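You operate a simulated robot arm through the tools that you are given. There is no shell and no other tool. Be economical: measure what you need, move in short steps, check, and stop when the job is done.

Carry out the task below with a simulated robot arm. There is one attempt and no reset: what you move stays moved.

JOB
Spin the salad dry and drain its water into the cup that the recipe card names.
Fine: stand the cup under the spout; shut the blue switch after.

The check looks at the end state, three seconds after you hand in, the way a careful person would. Anything else that was tipped, shoved, dropped, spilled or broken makes it a failure.

ROBOT AND FRAMES
A 7-joint arm with a two-finger parallel gripper, fixed in place. Base frame: the origin is at the foot of the arm, x ahead of it, y to its left, z up; the work surface is at about z = 920. Units: mm, rad, N and s.
With the tool pointing down near the work surface it reaches from about 280 to 680 mm from the base axis. Its first joint turns from -1.152 to 1.152 rad. Payload 1.57 kg.
Tool frame: the origin (TCP) lies between the finger pads and is the grasp point; the fingertips stand 30 mm ahead of it; z points along the fingers, y is the line along which they close. Largest opening 110 mm; finger width 24, thickness 12; the body of the gripper, 48 by 112 mm, starts 78 mm behind the TCP.
Orientation is that of the tool frame in the base frame, as [roll, pitch, yaw] about the fixed x, y, z axes, in that order (R = Rz(yaw) Ry(pitch) Rx(roll)). With the fingers straight down and closing along the base's y, the tool's x points along the base's -x, its y along +y and its z along -z.

CONTROLS
- The arm moves only by the tool send_rows. Its argument "commands" is a list that holds one entry, the list of rows, each a list of 7 numbers: the shift along the base's x, y, z in mm, then the turn, a rotation vector about the base's x, y, z in rad, then the opening, from 0 (shut) to 1 (fully open). In form: [[[dx, dy, dz, wx, wy, wz, claw], ...]]. A call has 1 to 20 rows; each row shifts and turns the commanded pose from where the row before left it. Each row takes 0.2 s and may step no farther than 50 mm and 0.15 rad from the row before; otherwise, or with a gripper value out of range, the whole call is refused. Where a pose cannot be reached the arm comes as near as it can. A force on the tool above 90 N (or 10 N above the force at the start of the call, whichever is more), or a blocked arm, ends the call early, and 0.2 s more pass. Each finger travels about 108 mm/s and halts on what it meets, pressing with about 32 N; the grip force reading is that of the motor and also rises with nothing between the fingers. The clock runs only during rows and for 0.2 s after the last one: add rows that do not move to give the fingers time. The reply holds the time, the measured pose of the TCP, the force on the tool along the base axes, the opening and the grip force, in the units named above and with some noise.
- Cameras (640 x 400 px; columns grow to the right, rows downward): "scene" is fixed at [154.3, -385.9, 1399.6]; the picture's right is [0.86, -0.51, 0.00], its down [-0.31, -0.52, -0.80] and it looks along [0.41, 0.68, -0.60] (base axes); focal length 260 px, centre (320, 200). "wrist" rides on the gripper at [70, 16, -141] in the tool frame; the picture's right is [-0.23, 0.97, 0.00], its down [-0.86, -0.20, -0.48] and it looks along [-0.47, -0.11, 0.88] (tool axes); focal length 222 px, centre (320, 200).
- grab_frame(camera): a new picture of that camera. No time passes.
- pixel_to_xyz(camera, pixels): for up to 12 pixels [column, row] of the newest picture of that camera ("zoom" is the newest enlarged one), the place [x, y, z] in the base frame of the surface seen there, good to about 3 mm. No time passes.
- inspect(camera, box): a new picture of the part [left, top, right, bottom] of that camera's present view, enlarged. No time passes.
- close_job(): hands the job in; it is judged then, once.

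Go step by step. Measure first, check grasps and placings, and put right what went wrong. The budget is 80 turns and 34 pictures, counting those below and the enlarged ones. Unless the task says otherwise, let go and move clear before handing in, and close with one line.

The tools are called after ">>>" by a JSON object that holds its "method" and its "body". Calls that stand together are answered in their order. send_rows: Moves the arm, as the interface text tells. Its arguments: {"type":"object","properties":{"commands":{"type":"array"}},"required":["commands"]} The other tools are called the same way: grab_frame (camera) takes a picture; pixel_to_xyz (camera, pixels) gives the place of the surface under pixels of a picture; inspect (camera, box) takes an enlarged picture of a part of a camera's view; close_job () hands the job in.

At the start:

```text
time: 0.0
eef_pos: [412.1, -117.8, 1252.7]
tool_rot: [-3.141, 0.0, -3.141]
wrist_force: [0.0, 0.2, 0.3]
width: 110.1
finger_force: 0.1
```

scene: 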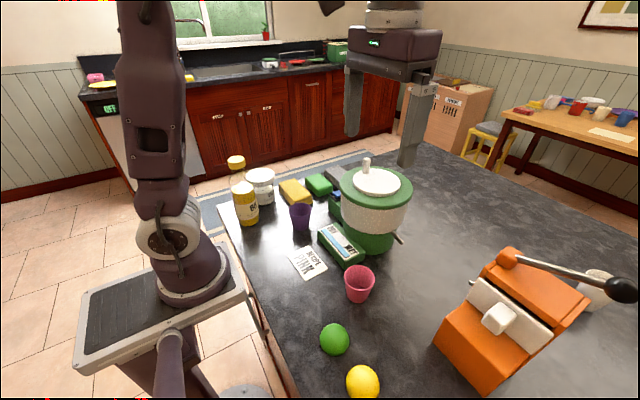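
wrist: 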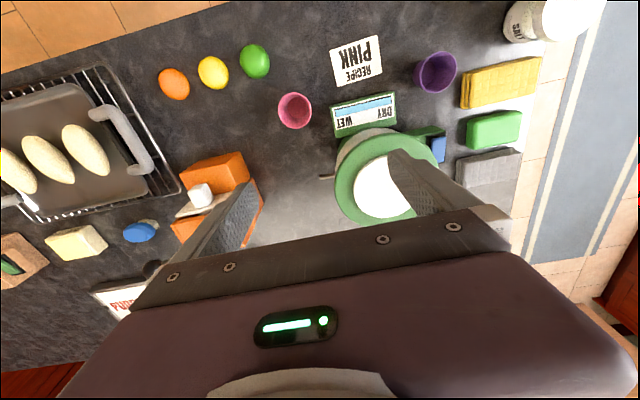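

The card at (355,62) in the wrist view reads PINK, and the spinner with its WET/DRY gauge is at (380,180). I'll enlarge the spinner and its surroundings.

>>> {"method": "inspect", "body": {"camera": "scene", "box": [280, 140, 440, 310]}}

>>> {"method": "inspect", "body": {"camera": "wrist", "box": [260, 30, 540, 230]}}

```text
2.35 times, centred on (360, 225) of scene
```

zoom: 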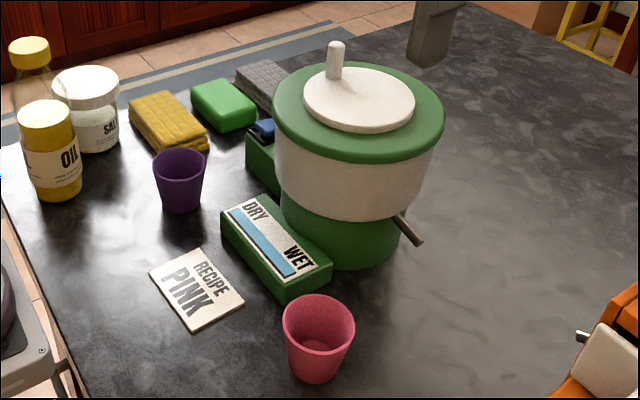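

```text
2.00 times, centred on (400, 130) of wrist
```

zoom: 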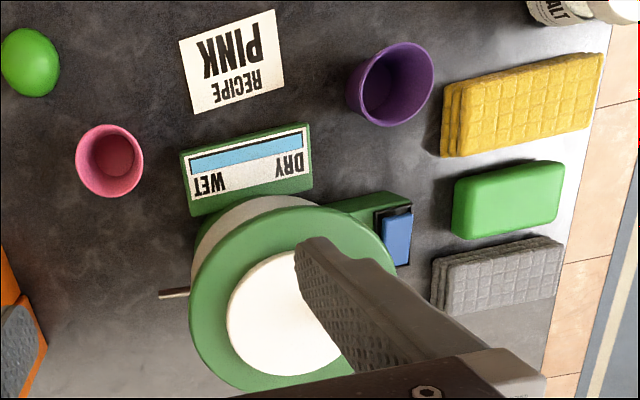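

The spinner has an off-centre peg on a white disc, a spout pointing towards -y, and a blue switch in a green housing on the +y side. I'll measure these parts.

>>> {"method": "pixel_to_xyz", "body": {"camera": "zoom", "pixels": [[163, 293], [186, 291], [397, 240], [404, 215], [395, 262], [110, 160], [110, 128], [235, 325], [205, 300], [250, 170], [360, 200], [200, 355]]}}

>>> {"method": "pixel_to_xyz", "body": {"camera": "scene", "pixels": [[366, 160], [366, 168], [367, 176], [377, 182], [400, 183], [355, 184], [401, 241], [396, 236], [359, 270], [346, 272], [374, 271], [360, 300]]}}

>>> {"method": "inspect", "body": {"camera": "scene", "box": [320, 150, 420, 255]}}

```text
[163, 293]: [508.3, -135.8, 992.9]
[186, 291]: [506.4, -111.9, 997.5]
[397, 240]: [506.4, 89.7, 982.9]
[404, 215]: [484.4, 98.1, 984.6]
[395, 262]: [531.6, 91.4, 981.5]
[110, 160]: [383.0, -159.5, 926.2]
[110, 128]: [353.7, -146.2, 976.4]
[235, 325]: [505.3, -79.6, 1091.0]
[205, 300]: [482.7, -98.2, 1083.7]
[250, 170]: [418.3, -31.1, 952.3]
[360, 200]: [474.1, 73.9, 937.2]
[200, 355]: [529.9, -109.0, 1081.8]
```

```text
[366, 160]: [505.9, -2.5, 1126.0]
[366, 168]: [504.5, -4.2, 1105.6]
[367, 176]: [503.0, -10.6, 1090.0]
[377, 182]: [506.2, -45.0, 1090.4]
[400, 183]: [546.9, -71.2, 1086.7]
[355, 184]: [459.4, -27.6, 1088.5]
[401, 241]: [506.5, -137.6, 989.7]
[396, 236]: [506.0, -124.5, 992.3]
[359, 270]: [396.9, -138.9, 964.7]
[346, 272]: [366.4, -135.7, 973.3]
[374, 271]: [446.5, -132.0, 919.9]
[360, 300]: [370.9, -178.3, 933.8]
```

```text
3.81 times, centred on (370, 202) of scene
```

zoom: 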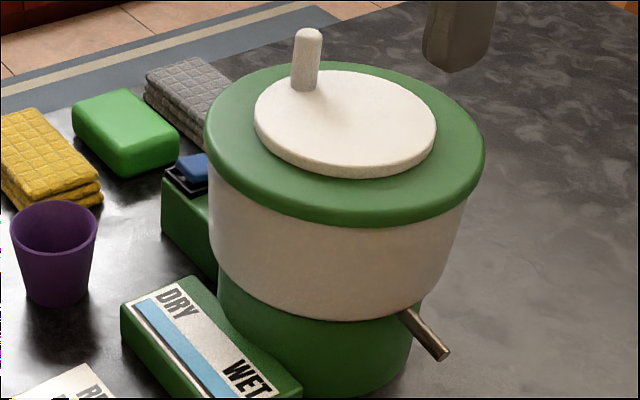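

The spout tip is near (507,-138,990) and the pink cup is near (385,-150), with its rim at z≈976. I'll measure the lid edges, the disc edges and the cup outline more precisely.

>>> {"method": "pixel_to_xyz", "body": {"camera": "zoom", "pixels": [[208, 145], [481, 150], [345, 67], [350, 214], [258, 112], [433, 130], [345, 72], [350, 164], [308, 32], [305, 88], [446, 355], [190, 165]]}}

>>> {"method": "inspect", "body": {"camera": "wrist", "box": [270, 80, 320, 140]}}

>>> {"method": "pixel_to_xyz", "body": {"camera": "wrist", "pixels": [[280, 110], [310, 110], [296, 93], [296, 125], [296, 110], [300, 128], [437, 128], [440, 150], [437, 72]]}}

```text
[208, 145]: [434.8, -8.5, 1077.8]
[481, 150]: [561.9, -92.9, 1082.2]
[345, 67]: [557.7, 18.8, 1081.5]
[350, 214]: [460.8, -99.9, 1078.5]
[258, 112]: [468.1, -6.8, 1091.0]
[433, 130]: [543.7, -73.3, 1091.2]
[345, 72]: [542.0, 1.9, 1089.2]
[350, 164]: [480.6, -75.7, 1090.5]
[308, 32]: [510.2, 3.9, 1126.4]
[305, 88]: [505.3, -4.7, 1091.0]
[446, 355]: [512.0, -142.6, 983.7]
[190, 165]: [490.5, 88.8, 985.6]
```

```text
6.67 times, centred on (295, 110) of wrist
```

zoom: 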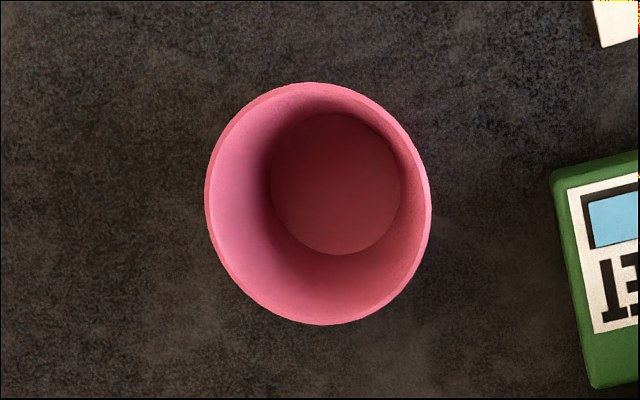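

```text
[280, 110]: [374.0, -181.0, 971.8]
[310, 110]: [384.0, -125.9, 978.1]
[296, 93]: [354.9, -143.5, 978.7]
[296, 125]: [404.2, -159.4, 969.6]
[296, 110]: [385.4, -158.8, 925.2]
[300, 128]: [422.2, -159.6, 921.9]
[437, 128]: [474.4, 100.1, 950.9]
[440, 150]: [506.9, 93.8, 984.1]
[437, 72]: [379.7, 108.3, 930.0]
```

The pink cup is centred at about (380,-152), 60 mm across with its rim at z≈976. I'll turn the tool by +90° so that the fingers close along x and the camera faces away from the spinner, then hover over the cup.

>>> {"method": "send_rows", "body": {"commands": [[[-3, -3.1, -6, 0, 0, 0.1428, 1], [-3, -3.1, -6, 0, 0, 0.1428, 1], [-3, -3.1, -6, 0, 0, 0.1428, 1], [-3, -3.1, -6, 0, 0, 0.1428, 1], [-3, -3.1, -6, 0, 0, 0.1428, 1], [-3, -3.1, -6, 0, 0, 0.1428, 1], [-3, -3.1, -6, 0, 0, 0.1428, 1], [-3, -3.1, -6, 0, 0, 0.1428, 1], [-3, -3.1, -6, 0, 0, 0.1428, 1], [-3, -3.1, -6, 0, 0, 0.1428, 1], [-2.1, -3.2, -40, 0, 0, 0.1428, 1], [0, 0, -20, 0, 0, 0, 1], [0, 0, 0, 0, 0, 0, 1]]]}}

>>> {"method": "grab_frame", "body": {"camera": "wrist"}}

```text
time: 2.8
eef_pos: [382.2, -152.7, 1134.0]
tool_rot: [-3.141, 0.0, -1.568]
wrist_force: [-0.6, -0.5, -0.3]
width: 109.8
finger_force: 0.1
```

```text
27 pictures are left
```

wrist: 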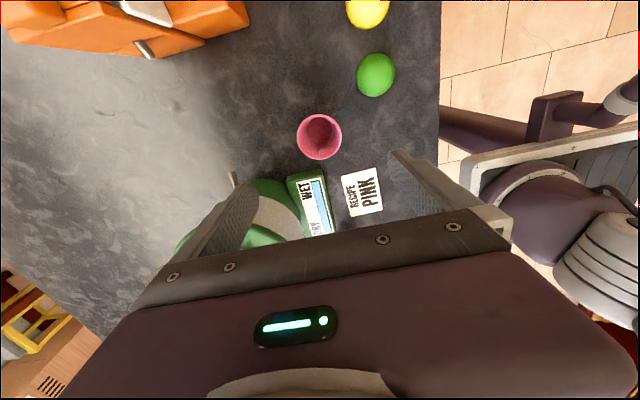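

The tool is over the cup, which the wrist view shows at (319,137) between the fingers. I'll descend and close.

>>> {"method": "send_rows", "body": {"commands": [[[-1, 0, -40, 0, 0, 0, 1], [0, 0, -40, 0, 0, 0, 1], [0, 0, -40, 0, 0, 0, 1], [0, 0, -35, 0, 0, 0, 1], [0, 0, -21, 0, 0, 0, 1], [0, 0, 0, 0, 0, 0, 1], [0, 0, 0, 0, 0, 0, 0.45], [0, 0, 0, 0, 0, 0, 0.45], [0, 0, 0, 0, 0, 0, 0.45], [0, 0, 0, 0, 0, 0, 0.45]]]}}

>>> {"method": "grab_frame", "body": {"camera": "scene"}}

```text
time: 5.0
eef_pos: [378.8, -151.6, 957.7]
tool_rot: [-3.141, 0.0, -1.569]
wrist_force: [-0.2, 1.1, 0.6]
width: 51.9
finger_force: 32.2
```

```text
26 pictures are left
```

scene: 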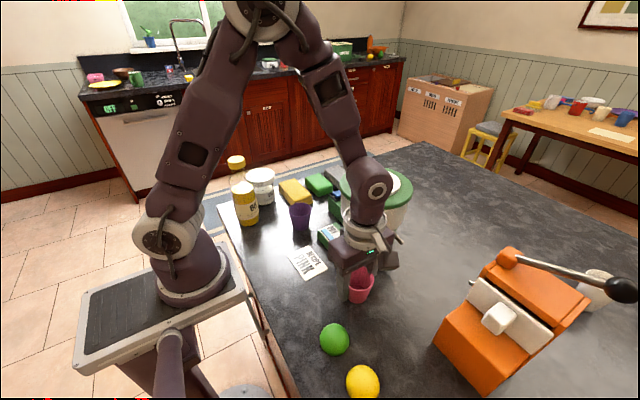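

The cup is gripped (width 51.9, force 32). I'll lift it slightly, swing it out to y≈-195 to pass the spout, then move to x≈508.

>>> {"method": "send_rows", "body": {"commands": [[[0, 0, 4, 0, 0, 0, 0.45], [0, -15, 0, 0, 0, 0, 0.45], [0, -30, 0, 0, 0, 0, 0.45], [20, 0, 0, 0, 0, 0, 0.45], [30, 0, 0, 0, 0, 0, 0.45], [30, 0, 0, 0, 0, 0, 0.45], [30, 0, 0, 0, 0, 0, 0.45], [18, 0, 0, 0, 0, 0, 0.45], [0, 0, 0, 0, 0, 0, 0.45]]]}}

>>> {"method": "inspect", "body": {"camera": "scene", "box": [350, 190, 470, 310]}}

```text
time: 7.0
eef_pos: [508.1, -194.6, 960.7]
tool_rot: [-3.141, 0.0, -1.571]
wrist_force: [-0.1, 0.1, -0.7]
width: 51.6
finger_force: 32.1
```

```text
3.33 times, centred on (410, 250) of scene
```

zoom: 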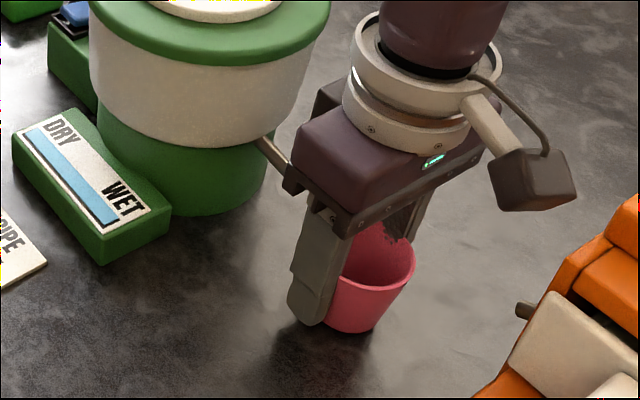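

The cup is still held clear of the table. The flange ring at (410,100) is wide, so before moving in I'll check its height against the lid, and measure the spout and the rim.

>>> {"method": "pixel_to_xyz", "body": {"camera": "zoom", "pixels": [[345, 115], [400, 148], [360, 50], [375, 90], [335, 150], [370, 282], [410, 260], [268, 148], [284, 172], [278, 170], [310, 110], [325, 90]]}}

```text
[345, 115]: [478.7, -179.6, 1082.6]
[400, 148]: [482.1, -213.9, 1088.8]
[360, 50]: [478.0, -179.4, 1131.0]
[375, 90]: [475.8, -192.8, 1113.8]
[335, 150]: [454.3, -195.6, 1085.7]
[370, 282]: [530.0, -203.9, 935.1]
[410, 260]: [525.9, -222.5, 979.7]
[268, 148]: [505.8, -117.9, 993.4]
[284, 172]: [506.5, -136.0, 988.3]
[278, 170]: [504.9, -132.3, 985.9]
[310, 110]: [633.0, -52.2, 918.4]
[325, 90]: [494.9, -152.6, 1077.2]
```

The dark bump at (325,90) reads y≈-153, about 42 mm beyond the tool axis and near lid height. I'll measure it more closely.

>>> {"method": "inspect", "body": {"camera": "scene", "box": [420, 205, 470, 240]}}

>>> {"method": "inspect", "body": {"camera": "scene", "box": [430, 205, 480, 240]}}

```text
11.43 times, centred on (445, 222) of scene
```

zoom: 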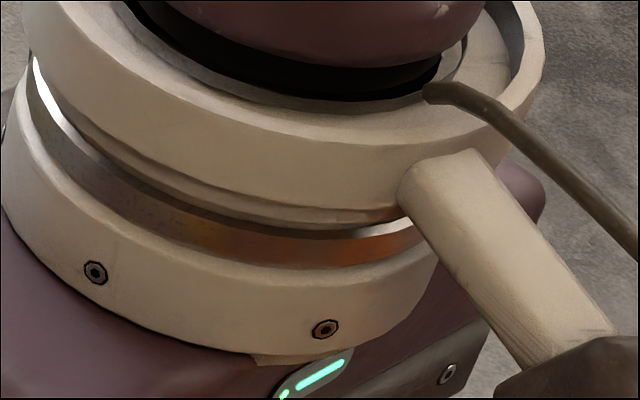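

```text
11.43 times, centred on (455, 222) of scene
```

zoom: 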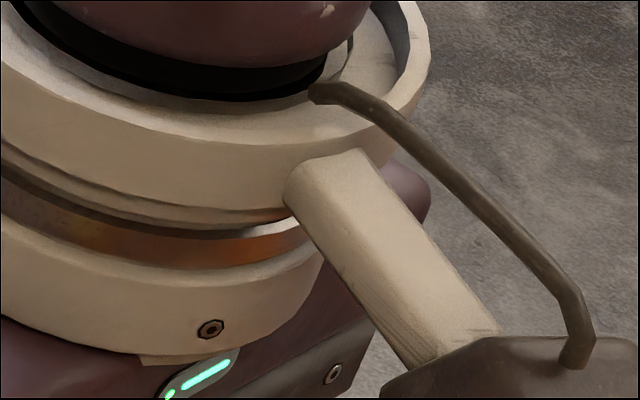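

Those enlargements missed the bump, which lies at scene pixel (411,217). I'll inspect there.

>>> {"method": "inspect", "body": {"camera": "scene", "box": [390, 200, 438, 230]}}

```text
13.33 times, centred on (414, 215) of scene
```

zoom: 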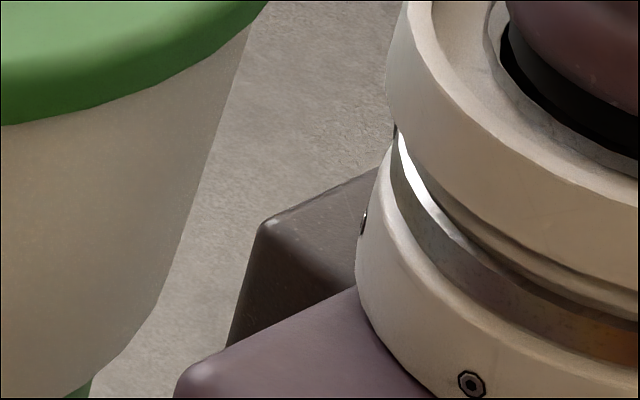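

>>> {"method": "pixel_to_xyz", "body": {"camera": "zoom", "pixels": [[268, 225], [245, 300], [320, 200], [365, 178], [330, 195], [232, 342], [200, 375], [390, 60], [360, 250], [240, 30], [120, 95], [180, 220]]}}

```text
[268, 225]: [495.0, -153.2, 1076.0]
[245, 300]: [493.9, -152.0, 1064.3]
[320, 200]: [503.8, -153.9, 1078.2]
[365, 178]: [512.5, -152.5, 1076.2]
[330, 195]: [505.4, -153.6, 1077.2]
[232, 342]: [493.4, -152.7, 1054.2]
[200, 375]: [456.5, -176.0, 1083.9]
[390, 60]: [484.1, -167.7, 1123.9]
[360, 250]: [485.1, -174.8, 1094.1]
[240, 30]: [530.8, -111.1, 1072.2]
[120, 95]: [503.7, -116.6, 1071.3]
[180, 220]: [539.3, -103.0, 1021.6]
```

A gripper protrusion 42 mm toward +y would reach the lid (edge at y≈-117) with the tool vertical. I'll set the cup down at y≈-180, tilt the tool 0.2 rad away and regrasp, after checking the room near the orange squeezer.

>>> {"method": "pixel_to_xyz", "body": {"camera": "scene", "pixels": [[472, 283], [510, 255], [495, 318], [440, 335], [480, 380], [580, 290]]}}

>>> {"method": "send_rows", "body": {"commands": [[[0, 15, 0, 0, 0, 0, 0.45], [0, 0, -2, 0, 0, 0, 0.45], [0, 0, -2, 0, 0, 0, 0.45], [0, 0, 0, 0, 0, 0, 0.45]]]}}

```text
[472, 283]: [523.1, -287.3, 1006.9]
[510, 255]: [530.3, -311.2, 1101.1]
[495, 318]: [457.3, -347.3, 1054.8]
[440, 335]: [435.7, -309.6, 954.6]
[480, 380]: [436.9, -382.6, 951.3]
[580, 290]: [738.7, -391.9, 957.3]
```

```text
time: 8.0
eef_pos: [508.8, -182.6, 956.6]
tool_rot: [3.141, -0.001, -1.572]
wrist_force: [-0.4, 0.8, 6.3]
width: 51.4
finger_force: 32.3
```

The cup is on the table (upward force 6 N). The squeezer's pivot at (530,-311,1101) is close to the camera side, so I'll tilt only 0.13 rad. I'll open, tilt and regrip here.

>>> {"method": "send_rows", "body": {"commands": [[[0, 0, 0, 0, 0, 0, 0.75], [0, 0, 0, 0, 0, 0, 0.75], [0, 0, 1, 0.065, 0, 0, 0.75], [0, 0, 1, 0.065, 0, 0, 0.75], [0, 0, 0, 0, 0, 0, 0.75], [0, 0, 0, 0, 0, 0, 0.45], [0, 0, 0, 0, 0, 0, 0.45], [0, 0, 0, 0, 0, 0, 0.45]]]}}

>>> {"method": "inspect", "body": {"camera": "scene", "box": [350, 180, 510, 300]}}

```text
time: 9.8
eef_pos: [509.0, -181.1, 959.0]
tool_rot: [3.14, 0.129, -1.572]
wrist_force: [1.0, -0.9, 1.5]
width: 50.8
finger_force: 32.4
```

```text
3.33 times, centred on (430, 240) of scene
```

zoom: 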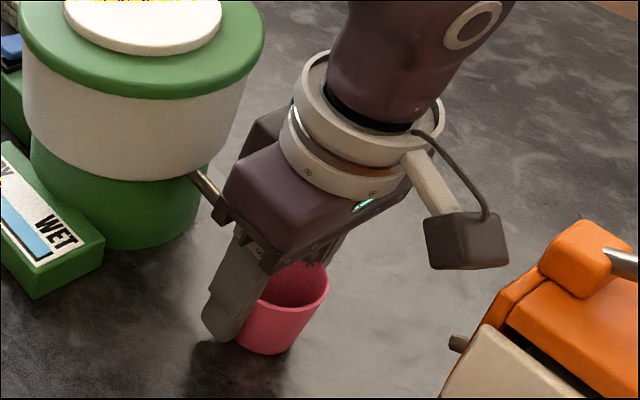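

The regrasp holds and the camera is clear of the squeezer. I'll slide the cup in under the spout with about 1 mm of lift, in small steps.

>>> {"method": "send_rows", "body": {"commands": [[[-1, 0, 1, 0, 0, 0, 0.45], [-1, 6, 0, 0, 0, 0, 0.45], [0, 6, 0, 0, 0, 0, 0.45], [0, 6, 0, 0, 0, 0, 0.45], [0, 5, 0, 0, 0, 0, 0.45], [0, 5, 0, 0, 0, 0, 0.45], [0, 0, 0, 0, 0, 0, 0.45]]]}}

>>> {"method": "inspect", "body": {"camera": "scene", "box": [350, 180, 510, 300]}}

```text
time: 11.4
eef_pos: [505.9, -153.1, 960.0]
tool_rot: [-3.141, 0.129, -1.571]
wrist_force: [0.4, 0.4, -0.2]
width: 50.7
finger_force: 32.0
```

```text
3.33 times, centred on (430, 240) of scene
```

zoom: 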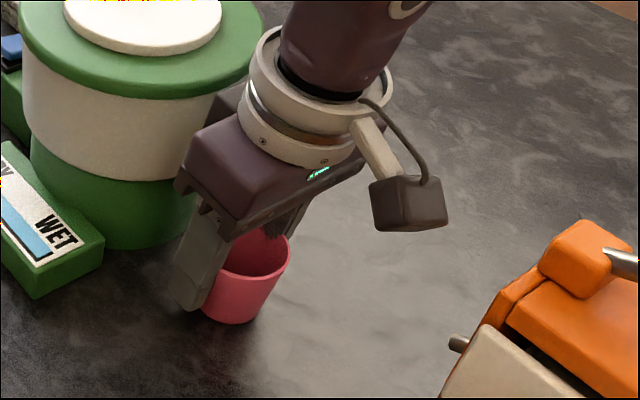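

The cup slid in without contact. I'll lower the last millimetre, release, retreat along the tool axis, and level the tool once it is high.

>>> {"method": "send_rows", "body": {"commands": [[[0, 0, -1, 0, 0, 0, 0.45], [0, 0, 0, 0, 0, 0, 0.8], [0, 0, 0, 0, 0, 0, 0.9], [0, 0, 0, 0, 0, 0, 0.9], [0, -2.6, 20, 0, 0, 0, 0.9], [0, -5.2, 40, 0, 0, 0, 0.9], [0, -5.2, 40, 0, 0, 0, 0.9], [0, -5.2, 40, 0, 0, 0, 0.9], [0, -5.2, 40, 0, 0, 0, 0.9], [0, 0, 40, -0.065, 0, 0, 0.9], [0, 0, 30, -0.065, 0, 0, 0.9], [0, 0, 0, 0, 0, 0, 0.9]]]}}

>>> {"method": "inspect", "body": {"camera": "scene", "box": [310, 150, 470, 290]}}

```text
time: 14.0
eef_pos: [505.4, -177.6, 1211.2]
tool_rot: [3.14, 0.0, -1.572]
wrist_force: [0.5, 0.1, -0.5]
width: 99.1
finger_force: 0.1
```

```text
2.86 times, centred on (390, 220) of scene
```

zoom: 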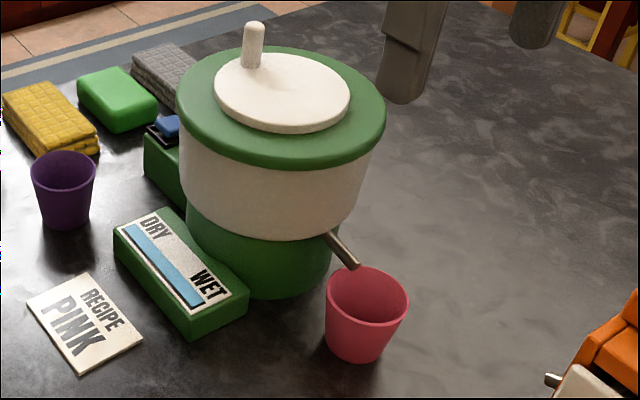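

The cup stands by the spout, with the tip at (357,267) near the rim. I'll measure exactly where the tip lies relative to the opening.

>>> {"method": "pixel_to_xyz", "body": {"camera": "zoom", "pixels": [[353, 266], [349, 260], [357, 263], [340, 245], [329, 293], [405, 295], [367, 322], [380, 268], [367, 310], [350, 285], [254, 26], [252, 60]]}}

>>> {"method": "inspect", "body": {"camera": "wrist", "box": [240, 60, 400, 200]}}

```text
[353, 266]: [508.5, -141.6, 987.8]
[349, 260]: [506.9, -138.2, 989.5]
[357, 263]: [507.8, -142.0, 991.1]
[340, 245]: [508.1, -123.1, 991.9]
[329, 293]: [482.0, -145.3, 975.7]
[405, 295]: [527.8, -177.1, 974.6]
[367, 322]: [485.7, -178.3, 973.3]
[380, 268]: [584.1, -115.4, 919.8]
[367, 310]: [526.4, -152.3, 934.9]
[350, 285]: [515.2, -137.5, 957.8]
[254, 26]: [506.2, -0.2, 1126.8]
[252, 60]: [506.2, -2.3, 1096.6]
```

```text
2.86 times, centred on (320, 130) of wrist
```

zoom: 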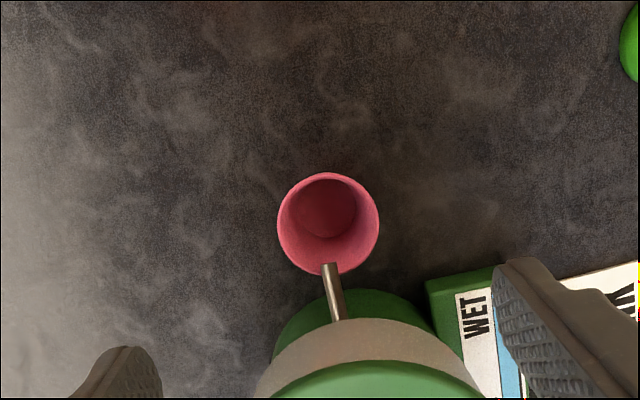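

The tip at y≈-142 is over the opening, but the cup's centre reads about y=-159, so the tip is nearer the inside wall than I like. I'll regrasp with 0.2 rad tilt and move the cup about 11 mm further in.

>>> {"method": "send_rows", "body": {"commands": [[[1, -16, 0, 0.1, 0, 0, 0.9], [0, -16.4, 0, 0.1, 0, 0, 0.9], [0, 8.1, -40, 0, 0, 0, 0.9], [0, 8.1, -40, 0, 0, 0, 0.9], [0, 8.1, -40, 0, 0, 0, 0.9], [0, 8.1, -40, 0, 0, 0, 0.9], [0, 8.1, -40, 0, 0, 0, 0.9], [0, 6.5, -32, 0, 0, 0, 0.9], [0, 4.1, -20, 0, 0, 0, 0.9], [0, 0, 0, 0, 0, 0, 0.9]]]}}

>>> {"method": "inspect", "body": {"camera": "scene", "box": [350, 180, 510, 300]}}

```text
time: 16.2
eef_pos: [508.2, -159.6, 956.0]
tool_rot: [3.141, 0.199, -1.57]
wrist_force: [-0.5, 0.8, 0.6]
width: 98.9
finger_force: 0.1
```

```text
3.33 times, centred on (430, 240) of scene
```

zoom: 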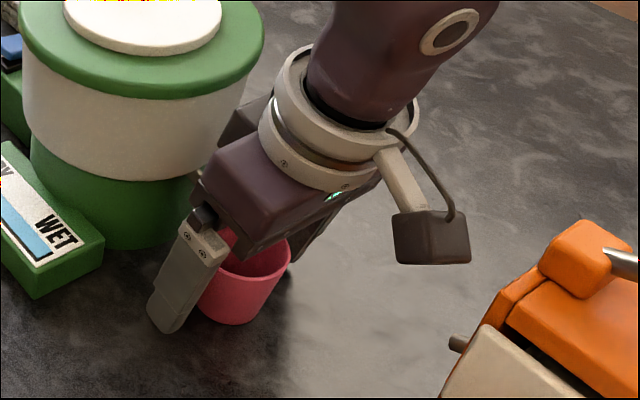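

Everything is clear. I'll close on the cup, lift it about 1 mm, slide in 9 mm, lower and release.

>>> {"method": "send_rows", "body": {"commands": [[[0, 0, 1, 0, 0, 0, 0.45], [0, 0, 0, 0, 0, 0, 0.45], [0, 0, 0, 0, 0, 0, 0.45], [0, 0, 0, 0, 0, 0, 0.45], [-1, 0, 1, 0, 0, 0, 0.45], [0, 5, 0, 0, 0, 0, 0.45], [0, 5, 0, 0, 0, 0, 0.45], [0, 0, 0, 0, 0, 0, 0.45], [0, 0, -1.5, 0, 0, 0, 0.45], [0, 0, 0, 0, 0, 0, 0.45]]]}}

```text
time: 18.4
eef_pos: [506.3, -149.1, 957.0]
tool_rot: [3.141, 0.201, -1.571]
wrist_force: [0.1, 0.3, 1.4]
width: 50.5
finger_force: 24.2
```

>>> {"method": "send_rows", "body": {"commands": [[[0, 0, 0, 0, 0, 0, 0.7], [0, 0, 0, 0, 0, 0, 0.9], [0, 0, 0, 0, 0, 0, 0.9], [0, -4.1, 20, 0, 0, 0, 0.9], [0, -8.1, 40, 0, 0, 0, 0.9], [0, -8.1, 40, 0, 0, 0, 0.9], [0, -8.1, 40, 0, 0, 0, 0.9], [0, -8.1, 40, 0, 0, 0, 0.9], [0, -8.1, 40, 0, 0, 0, 0.9], [0, 0, 30, -0.1, 0, 0, 0.9], [0, 0, 20, -0.1, 0, 0, 0.9], [0, 0, 0, 0, 0, 0, 0.9]]]}}

>>> {"method": "inspect", "body": {"camera": "scene", "box": [310, 150, 470, 290]}}

>>> {"method": "pixel_to_xyz", "body": {"camera": "zoom", "pixels": [[353, 266], [322, 288], [398, 290], [360, 315], [345, 315], [390, 310]]}}

```text
time: 21.0
eef_pos: [505.5, -193.2, 1227.0]
tool_rot: [-3.14, -0.001, -1.572]
wrist_force: [0.1, 0.0, -0.5]
width: 98.9
finger_force: 0.0
```

```text
2.86 times, centred on (390, 220) of scene
```

zoom: 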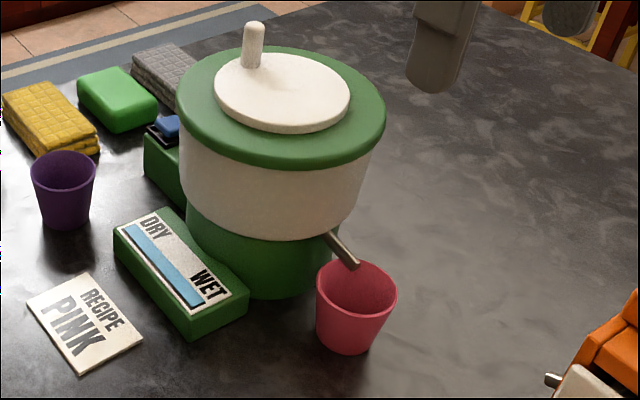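

```text
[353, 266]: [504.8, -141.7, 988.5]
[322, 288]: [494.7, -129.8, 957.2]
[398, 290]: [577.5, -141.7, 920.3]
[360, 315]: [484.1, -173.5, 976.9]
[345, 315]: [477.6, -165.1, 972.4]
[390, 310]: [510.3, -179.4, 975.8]
```

The cup is now centred at about y=-151 under the tip. Next I'll go above the peg and look at the switch and gauge.

>>> {"method": "send_rows", "body": {"commands": [[[0, 40, 10, 0, 0, 0, 0.9], [0, 40, 10, 0, 0, 0, 0.9], [0, 40, 0, 0, 0, 0, 0.7], [0, 40, 0, 0, 0, 0, 0.5], [0, 32, 0, 0, 0, 0, 0.5], [0, 0, 0, 0, 0, 0, 0.5]]]}}

>>> {"method": "grab_frame", "body": {"camera": "wrist"}}

```text
time: 22.4
eef_pos: [506.1, -3.2, 1249.3]
tool_rot: [3.141, 0.001, -1.57]
wrist_force: [0.7, -0.1, -0.8]
width: 54.8
finger_force: 0.1
```

```text
15 pictures are left
```

wrist: 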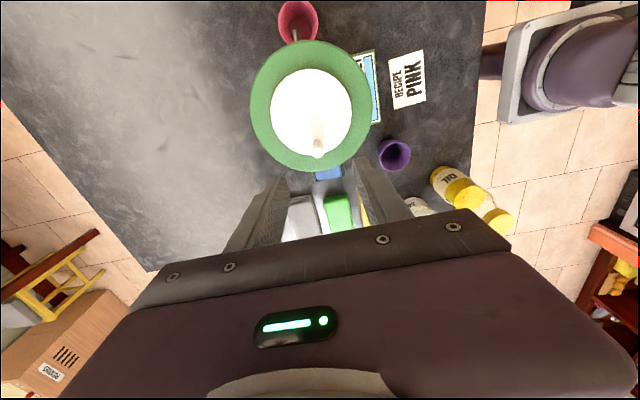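

The peg is at (318,148), between the fingers. I'll look closely at the blue switch at scene (352,186) to judge its state.

>>> {"method": "inspect", "body": {"camera": "scene", "box": [320, 175, 368, 205]}}

>>> {"method": "pixel_to_xyz", "body": {"camera": "zoom", "pixels": [[180, 130], [120, 150], [240, 130], [150, 210], [250, 180], [200, 230], [130, 180], [200, 150]]}}

```text
13.33 times, centred on (344, 190) of scene
```

zoom: 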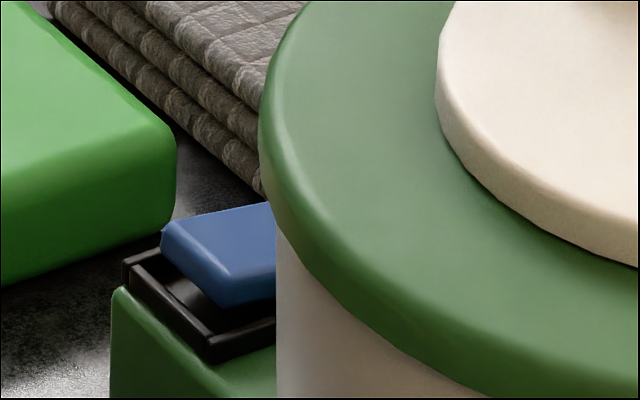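

```text
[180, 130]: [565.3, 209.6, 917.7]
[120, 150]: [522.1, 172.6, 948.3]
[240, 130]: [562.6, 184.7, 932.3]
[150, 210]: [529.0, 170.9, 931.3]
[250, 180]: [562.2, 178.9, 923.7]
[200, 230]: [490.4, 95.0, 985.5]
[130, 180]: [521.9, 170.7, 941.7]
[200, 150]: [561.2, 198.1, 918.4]
```

The rocker's near end (x≈485, y≈95, z≈985) is raised, so it may be off. I'll take hold of the peg first: descend to z≈1125 and close.

>>> {"method": "send_rows", "body": {"commands": [[[0, 2, -40, 0, 0, 0, 0.5], [0, 0, -40, 0, 0, 0, 0.5], [0, 0, -30, 0, 0, 0, 0.5], [0, 0, -14, 0, 0, 0, 0.5], [0, 0, 0, 0, 0, 0, 0.05], [0, 0, 0, 0, 0, 0, 0.05], [0, 0, 0, 0, 0, 0, 0.05], [0, 0, 0, 0, 0, 0, 0.05]]]}}

>>> {"method": "inspect", "body": {"camera": "scene", "box": [320, 130, 440, 205]}}

```text
time: 24.2
eef_pos: [505.1, 1.1, 1123.7]
tool_rot: [3.14, 0.0, -1.571]
wrist_force: [-0.6, 1.7, -5.7]
width: 15.7
finger_force: 31.2
```

```text
5.33 times, centred on (380, 168) of scene
```

zoom: 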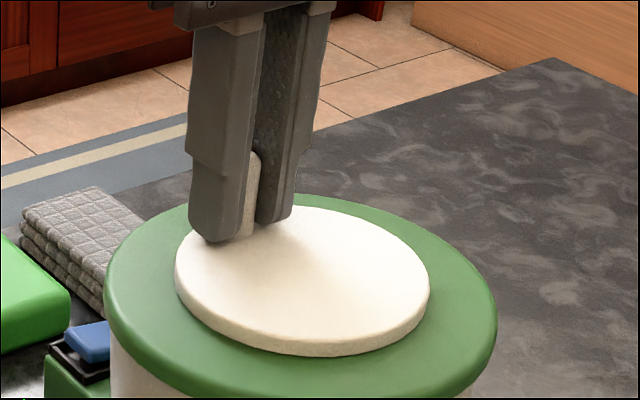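

The peg is held (width 15.7). I'll try a 45° clockwise arc about (507,-38) and check the force.

>>> {"method": "send_rows", "body": {"commands": [[[9.8, -1.3, 0, 0, 0, 0, 0.05], [9.2, -3.8, 0, 0, 0, 0, 0.05], [7.9, -6, 0, 0, 0, 0, 0.05], [0, 0, 0, 0, 0, 0, 0.05]]]}}

```text
time: 25.2
eef_pos: [532.4, -9.7, 1123.8]
tool_rot: [3.14, 0.0, -1.569]
wrist_force: [-5.0, 3.5, -7.7]
width: 15.9
finger_force: 31.5
```

The disc turns freely (forces about 5 N). I'll carry on clockwise to nearly a full turn and then check the gauge.

>>> {"method": "send_rows", "body": {"commands": [[[6, -7.9, 0, 0, 0, 0, 0.05], [3.8, -9.2, 0, 0, 0, 0, 0.05], [1.3, -9.8, 0, 0, 0, 0, 0.05], [-1.3, -9.8, 0, 0, 0, 0, 0.05], [-3.8, -9.2, 0, 0, 0, 0, 0.05], [-6, -7.9, 0, 0, 0, 0, 0.05], [-7.9, -6, 0, 0, 0, 0, 0.05], [-9.2, -3.8, 0, 0, 0, 0, 0.05], [-9.8, -1.3, 0, 0, 0, 0, 0.05], [-9.8, 1.3, 0, 0, 0, 0, 0.05], [-9.2, 3.8, 0, 0, 0, 0, 0.05], [-7.9, 6, 0, 0, 0, 0, 0.05], [-6, 7.9, 0, 0, 0, 0, 0.05], [-3.8, 9.2, 0, 0, 0, 0, 0.05], [-1.3, 9.8, 0, 0, 0, 0, 0.05], [1.3, 9.8, 0, 0, 0, 0, 0.05], [3.8, 9.2, 0, 0, 0, 0, 0.05], [6, 7.9, 0, 0, 0, 0, 0.05], [7.9, 6, 0, 0, 0, 0, 0.05], [9.2, 3.8, 0, 0, 0, 0, 0.05]]]}}

>>> {"method": "inspect", "body": {"camera": "scene", "box": [310, 150, 470, 290]}}

```text
time: 27.3
eef_pos: [503.0, -92.5, 1125.3]
tool_rot: [-3.138, -0.032, -1.589]
wrist_force: [-1.1, -28.8, -1.3]
width: 4.6
finger_force: 0.2
stopped in row 10: the force on the tool passed its limit (the readings are from after the stop); the commanded pose is now the measured one
```

```text
2.86 times, centred on (390, 220) of scene
```

zoom: 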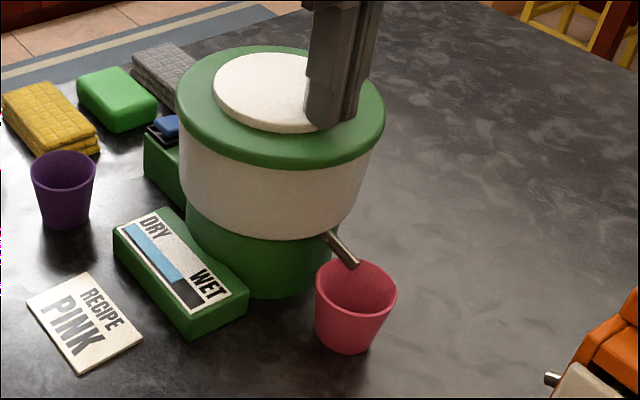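

The gauge's blue bar has started receding from WET, so cranking works, but the fingers slipped off the peg. I'll lift straight up and find the peg.

>>> {"method": "send_rows", "body": {"commands": [[[0, -3, 5, 0, 0, 0, 0.1], [0, 0, 30, 0, 0, 0, 0.1], [0, 0, 30, 0, 0, 0, 0.3], [0, 0, 20, 0.002, 0.032, 0.018, 0.4], [0, 0, 0, 0, 0, 0, 0.4]]]}}

>>> {"method": "inspect", "body": {"camera": "scene", "box": [310, 150, 470, 290]}}

```text
time: 28.5
eef_pos: [504.5, -88.9, 1209.7]
tool_rot: [3.115, -0.024, -1.564]
wrist_force: [0.4, 1.0, -0.4]
width: 44.3
finger_force: 0.0
```

```text
2.86 times, centred on (390, 220) of scene
```

zoom: 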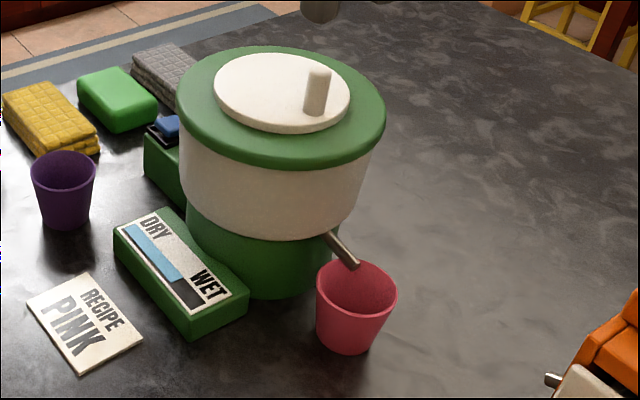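

>>> {"method": "pixel_to_xyz", "body": {"camera": "zoom", "pixels": [[318, 72], [317, 85], [315, 105], [217, 90], [348, 98], [270, 55], [285, 128], [155, 238], [184, 280], [204, 300]]}}

```text
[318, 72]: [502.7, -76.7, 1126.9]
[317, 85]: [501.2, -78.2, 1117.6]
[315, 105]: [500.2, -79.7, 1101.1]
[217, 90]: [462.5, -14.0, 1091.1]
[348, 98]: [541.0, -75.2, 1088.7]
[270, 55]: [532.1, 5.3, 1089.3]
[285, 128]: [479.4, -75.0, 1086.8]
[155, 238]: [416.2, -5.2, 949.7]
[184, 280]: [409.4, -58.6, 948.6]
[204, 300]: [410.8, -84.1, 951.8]
```

The peg is at about (505.5,-73), half a turn round, and the bar has dropped by roughly a quarter. Turning the tool along with the crank will keep the fingers tangential and stop the slip. I'll level the tool and regrip.

>>> {"method": "send_rows", "body": {"commands": [[[1, 16, -25, 0.024, -0.027, -0.007, 0.4], [0, 0, -30, 0, 0, 0, 0.4], [0, 0, -29, 0, 0, 0, 0.4], [0, 0, 0, 0, 0, 0, 0.4], [0, 0, 0, 0, 0, 0, 0.05], [0, 0, 0, 0, 0, 0, 0.05], [0, 0, 0, 0, 0, 0, 0.05]]]}}

```text
time: 30.1
eef_pos: [506.0, -75.1, 1123.7]
tool_rot: [3.141, 0.0, -1.573]
wrist_force: [0.6, -1.7, -7.8]
width: 16.2
finger_force: 31.1
```

>>> {"method": "send_rows", "body": {"commands": [[[-5.27, 0.38, 0, 0, 0, -0.1428, 0.05], [-5.16, 1.12, 0, 0, 0, -0.1428, 0.05], [-4.95, 1.84, 0, 0, 0, -0.1428, 0.05], [-4.63, 2.53, 0, 0, 0, -0.1428, 0.05], [-4.23, 3.16, 0, 0, 0, -0.1428, 0.05], [-3.73, 3.73, 0, 0, 0, -0.1428, 0.05], [-3.16, 4.23, 0, 0, 0, -0.1428, 0.05], [-2.53, 4.63, 0, 0, 0, -0.1428, 0.05], [-1.84, 4.95, 0, 0, 0, -0.1428, 0.05], [-1.12, 5.16, 0, 0, 0, -0.1428, 0.05], [-0.38, 5.27, 0, 0, 0, -0.1428, 0.05], [0, 0, 0, 0, 0, 0, 0.05]]]}}

```text
time: 32.7
eef_pos: [468.0, -37.6, 1126.2]
tool_rot: [-3.14, 0.001, 3.139]
wrist_force: [7.7, 0.8, -4.9]
width: 15.4
finger_force: 31.1
```

The quarter turn went cleanly. I'll do the next quarter the same way.

>>> {"method": "send_rows", "body": {"commands": [[[0.38, 5.27, 0, 0, 0, -0.1428, 0.05], [1.12, 5.16, 0, 0, 0, -0.1428, 0.05], [1.84, 4.95, 0, 0, 0, -0.1428, 0.05], [2.53, 4.63, 0, 0, 0, -0.1428, 0.05], [3.16, 4.23, 0, 0, 0, -0.1428, 0.05], [3.73, 3.73, 0, 0, 0, -0.1428, 0.05], [4.23, 3.16, 0, 0, 0, -0.1428, 0.05], [4.63, 2.53, 0, 0, 0, -0.1428, 0.05], [4.95, 1.84, 0, 0, 0, -0.1428, 0.05], [5.16, 1.12, 0, 0, 0, -0.1428, 0.05], [5.27, 0.38, 0, 0, 0, -0.1428, 0.05], [0, 0, 0, 0, 0, 0, 0.05]]]}}

>>> {"method": "inspect", "body": {"camera": "scene", "box": [310, 150, 470, 290]}}

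```text
time: 35.3
eef_pos: [505.7, 2.4, 1125.6]
tool_rot: [-3.14, -0.004, 1.57]
wrist_force: [-5.3, 27.8, -12.7]
width: 16.2
finger_force: 32.2
```

```text
2.86 times, centred on (390, 220) of scene
```

zoom: 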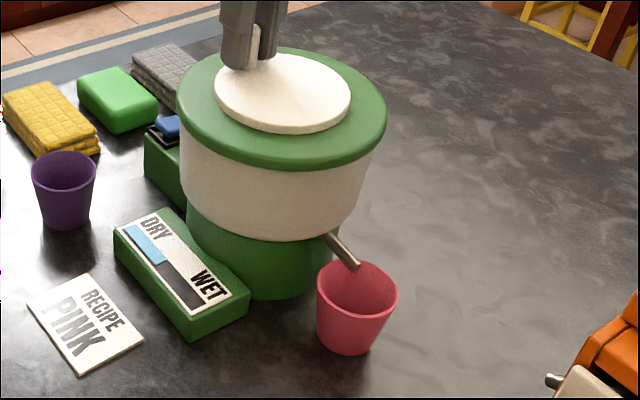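

The bar is at about half after one turn. The radial force of 28 N says I drifted outwards, so I'll release, lift, unwind the wrist by 180° and regrip for another half turn.

>>> {"method": "send_rows", "body": {"commands": [[[0, -1.5, 0, 0, 0, 0, 0.05], [0, 0, 0, 0, 0, 0, 0.4], [0, 0, 0, 0, 0, 0, 0.4], [0, 0, 25, 0, 0, 0, 0.4], [0, 0, 25, 0, 0, 0.1428, 0.4], [0, 0, 0, 0, 0, 0.1428, 0.4], [0, 0, 0, 0, 0, 0.1428, 0.4], [0, 0, 0, 0, 0, 0.1428, 0.4], [0, 0, 0, 0, 0, 0.1428, 0.4], [0, 0, 0, 0, 0, 0.1428, 0.4], [0, 0, 0, 0, 0, 0.1428, 0.4], [0, 0, 0, 0, 0, 0.1428, 0.4], [0, 0, 0, 0, 0, 0.1428, 0.4], [0, 0, 0, 0, 0, 0.1428, 0.4], [0, 0, 0, 0, 0, 0.1428, 0.4], [0, 0, 0, 0, 0, 0.1428, 0.4]]]}}

>>> {"method": "send_rows", "body": {"commands": [[[0, 0, 0, 0, 0, 0.1428, 0.4], [0, 0, 0, 0, 0, 0.1428, 0.4], [0, 0, 0, 0, 0, 0.1428, 0.4], [0, 0, 0, 0, 0, 0.1428, 0.4], [0, 0, 0, 0, 0, 0.1428, 0.4], [0, 0, 0, 0, 0, 0.1428, 0.4], [0, 0, 0, 0, 0, 0.1428, 0.4], [0, 0, 0, 0, 0, 0.1428, 0.4], [0, 0, 0, 0, 0, 0.1428, 0.4], [0, 0, 0, 0, 0, 0.1428, 0.4], [0, 0, 0, 0, 0, 0, 0.4]]]}}

>>> {"method": "inspect", "body": {"camera": "scene", "box": [310, 150, 470, 290]}}

>>> {"method": "pixel_to_xyz", "body": {"camera": "zoom", "pixels": [[254, 26], [252, 60], [353, 266], [254, 45]]}}

```text
time: 38.7
eef_pos: [506.3, -2.0, 1176.1]
tool_rot: [-3.139, 0.001, -2.996]
wrist_force: [0.8, 0.2, 0.6]
width: 43.8
finger_force: 0.0
```

```text
time: 41.1
eef_pos: [504.7, -2.1, 1175.5]
tool_rot: [-3.138, -0.001, -1.571]
wrist_force: [-0.3, 0.2, 0.0]
width: 44.1
finger_force: 0.1
```

```text
2.86 times, centred on (390, 220) of scene
```

zoom: 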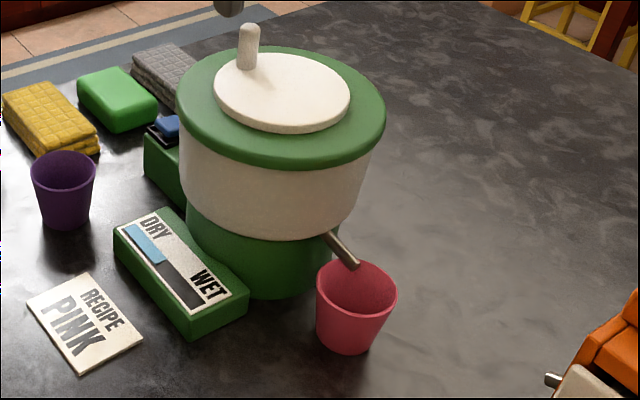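

```text
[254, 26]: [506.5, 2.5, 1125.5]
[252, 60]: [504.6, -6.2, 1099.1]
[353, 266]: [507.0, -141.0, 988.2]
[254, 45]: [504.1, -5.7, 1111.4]
```

The spinner is still in place. The peg is just past the +y position, near (502,0). I'll grip it and crank the next quarter with the tool turning along.

>>> {"method": "send_rows", "body": {"commands": [[[-1.5, 1.2, -25, 0, 0, 0, 0.4], [0, 0, -25, 0, 0, 0, 0.4], [0, 0, 0, 0, 0, 0, 0.05], [0, 0, 0, 0, 0, 0, 0.05], [0, 0, 0, 0, 0, 0, 0.05], [3, 0.2, 0, 0, 0, -0.08, 0.05], [5.27, -0.38, 0, 0, 0, -0.1428, 0.05], [5.16, -1.12, 0, 0, 0, -0.1428, 0.05], [4.95, -1.84, 0, 0, 0, -0.1428, 0.05], [4.63, -2.53, 0, 0, 0, -0.1428, 0.05], [4.23, -3.16, 0, 0, 0, -0.1428, 0.05], [3.73, -3.73, 0, 0, 0, -0.1428, 0.05], [3.16, -4.23, 0, 0, 0, -0.1428, 0.05], [2.53, -4.63, 0, 0, 0, -0.1428, 0.05], [1.84, -4.95, 0, 0, 0, -0.1428, 0.05], [1.12, -5.16, 0, 0, 0, -0.1428, 0.05], [0.38, -5.27, 0, 0, 0, -0.1428, 0.05], [0, 0, 0, 0, 0, 0, 0.05]]]}}

```text
time: 44.9
eef_pos: [542.3, -37.8, 1125.7]
tool_rot: [-3.139, 0.0, 3.057]
wrist_force: [-1.3, 2.3, 20.3]
width: 16.1
finger_force: 31.8
```

The quarter turn is done, and I'm at (542,-38). I'll continue to the -y side, easing up 1 mm to relieve the vertical force.

>>> {"method": "send_rows", "body": {"commands": [[[-0.38, -5.27, 1, 0, 0, -0.1428, 0.05], [-1.12, -5.16, 0, 0, 0, -0.1428, 0.05], [-1.84, -4.95, 0, 0, 0, -0.1428, 0.05], [-2.53, -4.63, 0, 0, 0, -0.1428, 0.05], [-3.16, -4.23, 0, 0, 0, -0.1428, 0.05], [-3.73, -3.73, 0, 0, 0, -0.1428, 0.05], [-4.23, -3.16, 0, 0, 0, -0.1428, 0.05], [-4.63, -2.53, 0, 0, 0, -0.1428, 0.05], [-4.95, -1.84, 0, 0, 0, -0.1428, 0.05], [-5.16, -1.12, 0, 0, 0, -0.1428, 0.05], [-5.27, -0.38, 0, 0, 0, -0.1428, 0.05], [0, 0, 0, 0, 0, 0, 0.05]]]}}

>>> {"method": "inspect", "body": {"camera": "scene", "box": [310, 150, 470, 290]}}

```text
time: 47.5
eef_pos: [507.3, -72.7, 1126.3]
tool_rot: [3.141, -0.003, 1.489]
wrist_force: [1.3, 25.3, 16.6]
width: 16.0
finger_force: 31.1
```

```text
2.86 times, centred on (390, 220) of scene
```

zoom: 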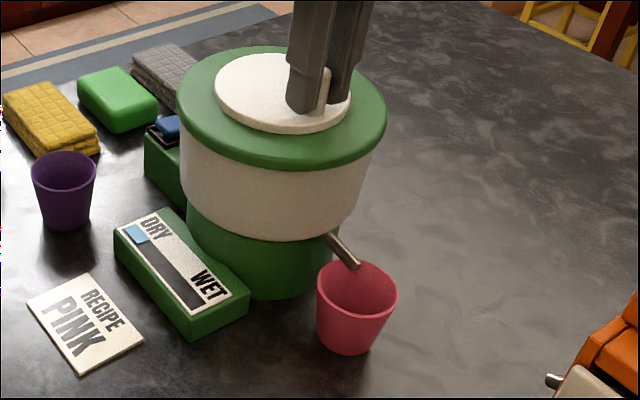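

About a fifth of the bar remains. I'll release, unwind the wrist and regrip here.

>>> {"method": "send_rows", "body": {"commands": [[[0, -1.5, 0, 0, 0, 0, 0.05], [0, 0, 0, 0, 0, 0, 0.4], [0, 0, 0, 0, 0, 0, 0.4], [0, 0, 25, 0, 0, 0, 0.4], [0, 0, 25, 0, 0, 0.1428, 0.4], [0, 0, 0, 0, 0, 0.1428, 0.4], [0, 0, 0, 0, 0, 0.1428, 0.4], [0, 0, 0, 0, 0, 0.1428, 0.4], [0, 0, 0, 0, 0, 0.1428, 0.4], [0, 0, 0, 0, 0, 0.1428, 0.4], [0, 0, 0, 0, 0, 0.1428, 0.4], [0, 0, 0, 0, 0, 0.1428, 0.4], [0, 0, 0, 0, 0, 0.1428, 0.4], [0, 0, 0, 0, 0, 0.1428, 0.4], [0, 0, 0, 0, 0, 0.1428, 0.4], [0, 0, 0, 0, 0, 0.1428, 0.4]]]}}

>>> {"method": "send_rows", "body": {"commands": [[[0, 0, 0, 0, 0, 0.1428, 0.4], [0, 0, 0, 0, 0, 0.1428, 0.4], [0, 0, 0, 0, 0, 0.1428, 0.4], [0, 0, 0, 0, 0, 0.1428, 0.4], [0, 0, 0, 0, 0, 0.1428, 0.4], [0, 0, 0, 0, 0, 0.1428, 0.4], [0, 0, 0, 0, 0, 0.1428, 0.4], [0, 0, 0, 0, 0, 0.1428, 0.4], [0, 0, 0, 0, 0, 0.1428, 0.4], [0, 0, 0, 0, 0, 0.1428, 0.4], [0, 0, -25, 0, 0, 0.08, 0.4], [0, 0, -24, 0, 0, 0, 0.4], [0, 0, 0, 0, 0, 0, 0.4], [0, 0, 0, 0, 0, 0, 0.05], [0, 0, 0, 0, 0, 0, 0.05], [0, 0, 0, 0, 0, 0, 0.05]]]}}

```text
time: 50.9
eef_pos: [507.2, -76.3, 1176.7]
tool_rot: [-3.14, 0.001, -3.076]
wrist_force: [-1.2, 0.7, -0.8]
width: 44.0
finger_force: 0.0
```

```text
time: 54.3
eef_pos: [506.9, -76.6, 1127.2]
tool_rot: [-3.141, 0.0, -1.573]
wrist_force: [0.6, -1.5, -5.6]
width: 15.7
finger_force: 31.7
```

The peg is gripped again. I'll crank the next quarter turn.

>>> {"method": "send_rows", "body": {"commands": [[[-5.27, 1.38, 0, 0, 0, -0.1428, 0.05], [-5.16, 1.62, 0, 0, 0, -0.1428, 0.05], [-4.95, 1.84, 0, 0, 0, -0.1428, 0.05], [-4.63, 2.53, 0, 0, 0, -0.1428, 0.05], [-4.23, 3.16, 0, 0, 0, -0.1428, 0.05], [-3.73, 3.73, 0, 0, 0, -0.1428, 0.05], [-3.16, 4.23, 0, 0, 0, -0.1428, 0.05], [-2.53, 4.63, 0, 0, 0, -0.1428, 0.05], [-1.84, 4.95, 0, 0, 0, -0.1428, 0.05], [-1.12, 5.16, 0, 0, 0, -0.1428, 0.05], [-0.38, 5.27, 0, 0, 0, -0.1428, 0.05], [0, 0, 0, 0, 0, 0, 0.05]]]}}

>>> {"method": "send_rows", "body": {"commands": [[[0.38, 5.27, 0, 0, 0, -0.1428, 0.05], [1.12, 5.16, 0, 0, 0, -0.1428, 0.05], [1.84, 4.95, 0, 0, 0, -0.1428, 0.05], [2.53, 4.63, 0, 0, 0, -0.1428, 0.05], [3.16, 4.23, 0, 0, 0, -0.1428, 0.05], [3.73, 3.73, 0, 0, 0, -0.1428, 0.05], [4.23, 3.16, 0, 0, 0, -0.1428, 0.05], [4.63, 2.53, 0, 0, 0, -0.1428, 0.05], [4.95, 1.84, 0, 0, 0, -0.1428, 0.05], [5.16, 1.12, 0, 0, 0, -0.1428, 0.05], [5.27, 0.38, 0, 0, 0, -0.1428, 0.05], [0, 0, 0, 0, 0, 0, 0.05]]]}}

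>>> {"method": "inspect", "body": {"camera": "scene", "box": [310, 150, 470, 290]}}

```text
time: 56.9
eef_pos: [467.8, -37.7, 1128.2]
tool_rot: [-3.139, 0.0, 3.139]
wrist_force: [-15.5, 1.1, -4.7]
width: 15.8
finger_force: 31.7
```

```text
time: 59.5
eef_pos: [507.0, 1.7, 1126.6]
tool_rot: [3.14, -0.004, 1.569]
wrist_force: [-2.0, 29.8, 5.9]
width: 15.9
finger_force: 31.8
```

```text
2.86 times, centred on (390, 220) of scene
```

zoom: 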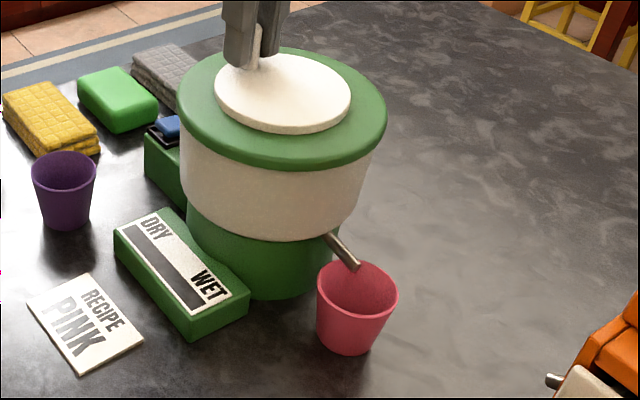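

The bar has reached the DRY end and the cup is still empty, so the blue switch must be the drain and is now shut. I'll release the peg and go above the switch for a look.

>>> {"method": "send_rows", "body": {"commands": [[[0, -1.5, 0, 0, 0, 0, 0.05], [0, 0, 0, 0, 0, 0, 0.4], [0, 0, 0, 0, 0, 0, 0.4], [0, 0, 30, 0, 0, 0, 0.4], [0, 0, 30, 0, 0, 0, 0.4], [0, 35, 0, 0, 0, 0, 0.0], [0, 40, 0, 0, 0, 0, 0.0], [0, 20, 0, 0, 0, 0, 0.0], [0, 0, 0, 0, 0, 0, 0.0]]]}}

>>> {"method": "inspect", "body": {"camera": "wrist", "box": [220, 40, 420, 165]}}

```text
time: 61.5
eef_pos: [506.8, 93.8, 1187.3]
tool_rot: [-3.14, 0.0, 1.571]
wrist_force: [-0.1, -0.6, -0.1]
width: 0.3
finger_force: 21.4
```

```text
3.20 times, centred on (320, 102) of wrist
```

zoom: 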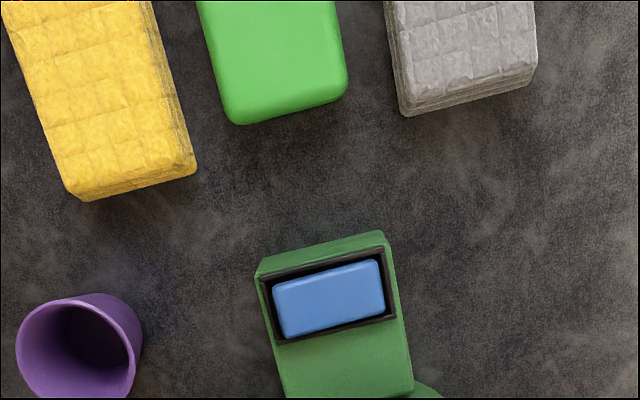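

>>> {"method": "pixel_to_xyz", "body": {"camera": "zoom", "pixels": [[282, 305], [300, 300], [330, 297], [355, 290], [378, 285], [300, 320], [298, 285], [360, 275], [268, 310], [392, 290], [335, 350], [320, 255]]}}

```text
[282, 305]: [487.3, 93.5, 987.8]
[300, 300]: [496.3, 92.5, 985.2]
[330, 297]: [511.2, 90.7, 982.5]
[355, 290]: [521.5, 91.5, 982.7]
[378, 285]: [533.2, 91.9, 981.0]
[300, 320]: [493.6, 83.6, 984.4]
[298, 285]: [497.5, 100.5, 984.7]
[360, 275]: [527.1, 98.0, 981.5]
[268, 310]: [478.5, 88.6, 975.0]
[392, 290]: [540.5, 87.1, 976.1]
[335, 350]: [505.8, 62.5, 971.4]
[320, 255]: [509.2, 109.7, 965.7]
```

The rocker spans x 484–536 with its -x end raised (988 against 981). I'll press that end with closed fingers to open the drain.

>>> {"method": "send_rows", "body": {"commands": [[[-8, -1, -40, 0, 0, 0, 0], [-8, -1, -40, 0, 0, 0, 0], [0, 0, -40, 0, 0, 0, 0], [0, 0, -35, 0, 0, 0, 0], [0, 0, -8, 0, 0, 0, 0], [0, 0, -4, 0, 0, 0, 0], [0, 0, -4, 0, 0, 0, 0], [0, 0, -3, 0, 0, 0, 0], [0, 0, -2, 0, 0, 0, 0]]]}}

```text
time: 63.5
eef_pos: [491.3, 91.4, 1011.9]
tool_rot: [-3.139, 0.0, 1.57]
wrist_force: [0.0, 0.3, 0.3]
width: 0.0
finger_force: 21.5
```

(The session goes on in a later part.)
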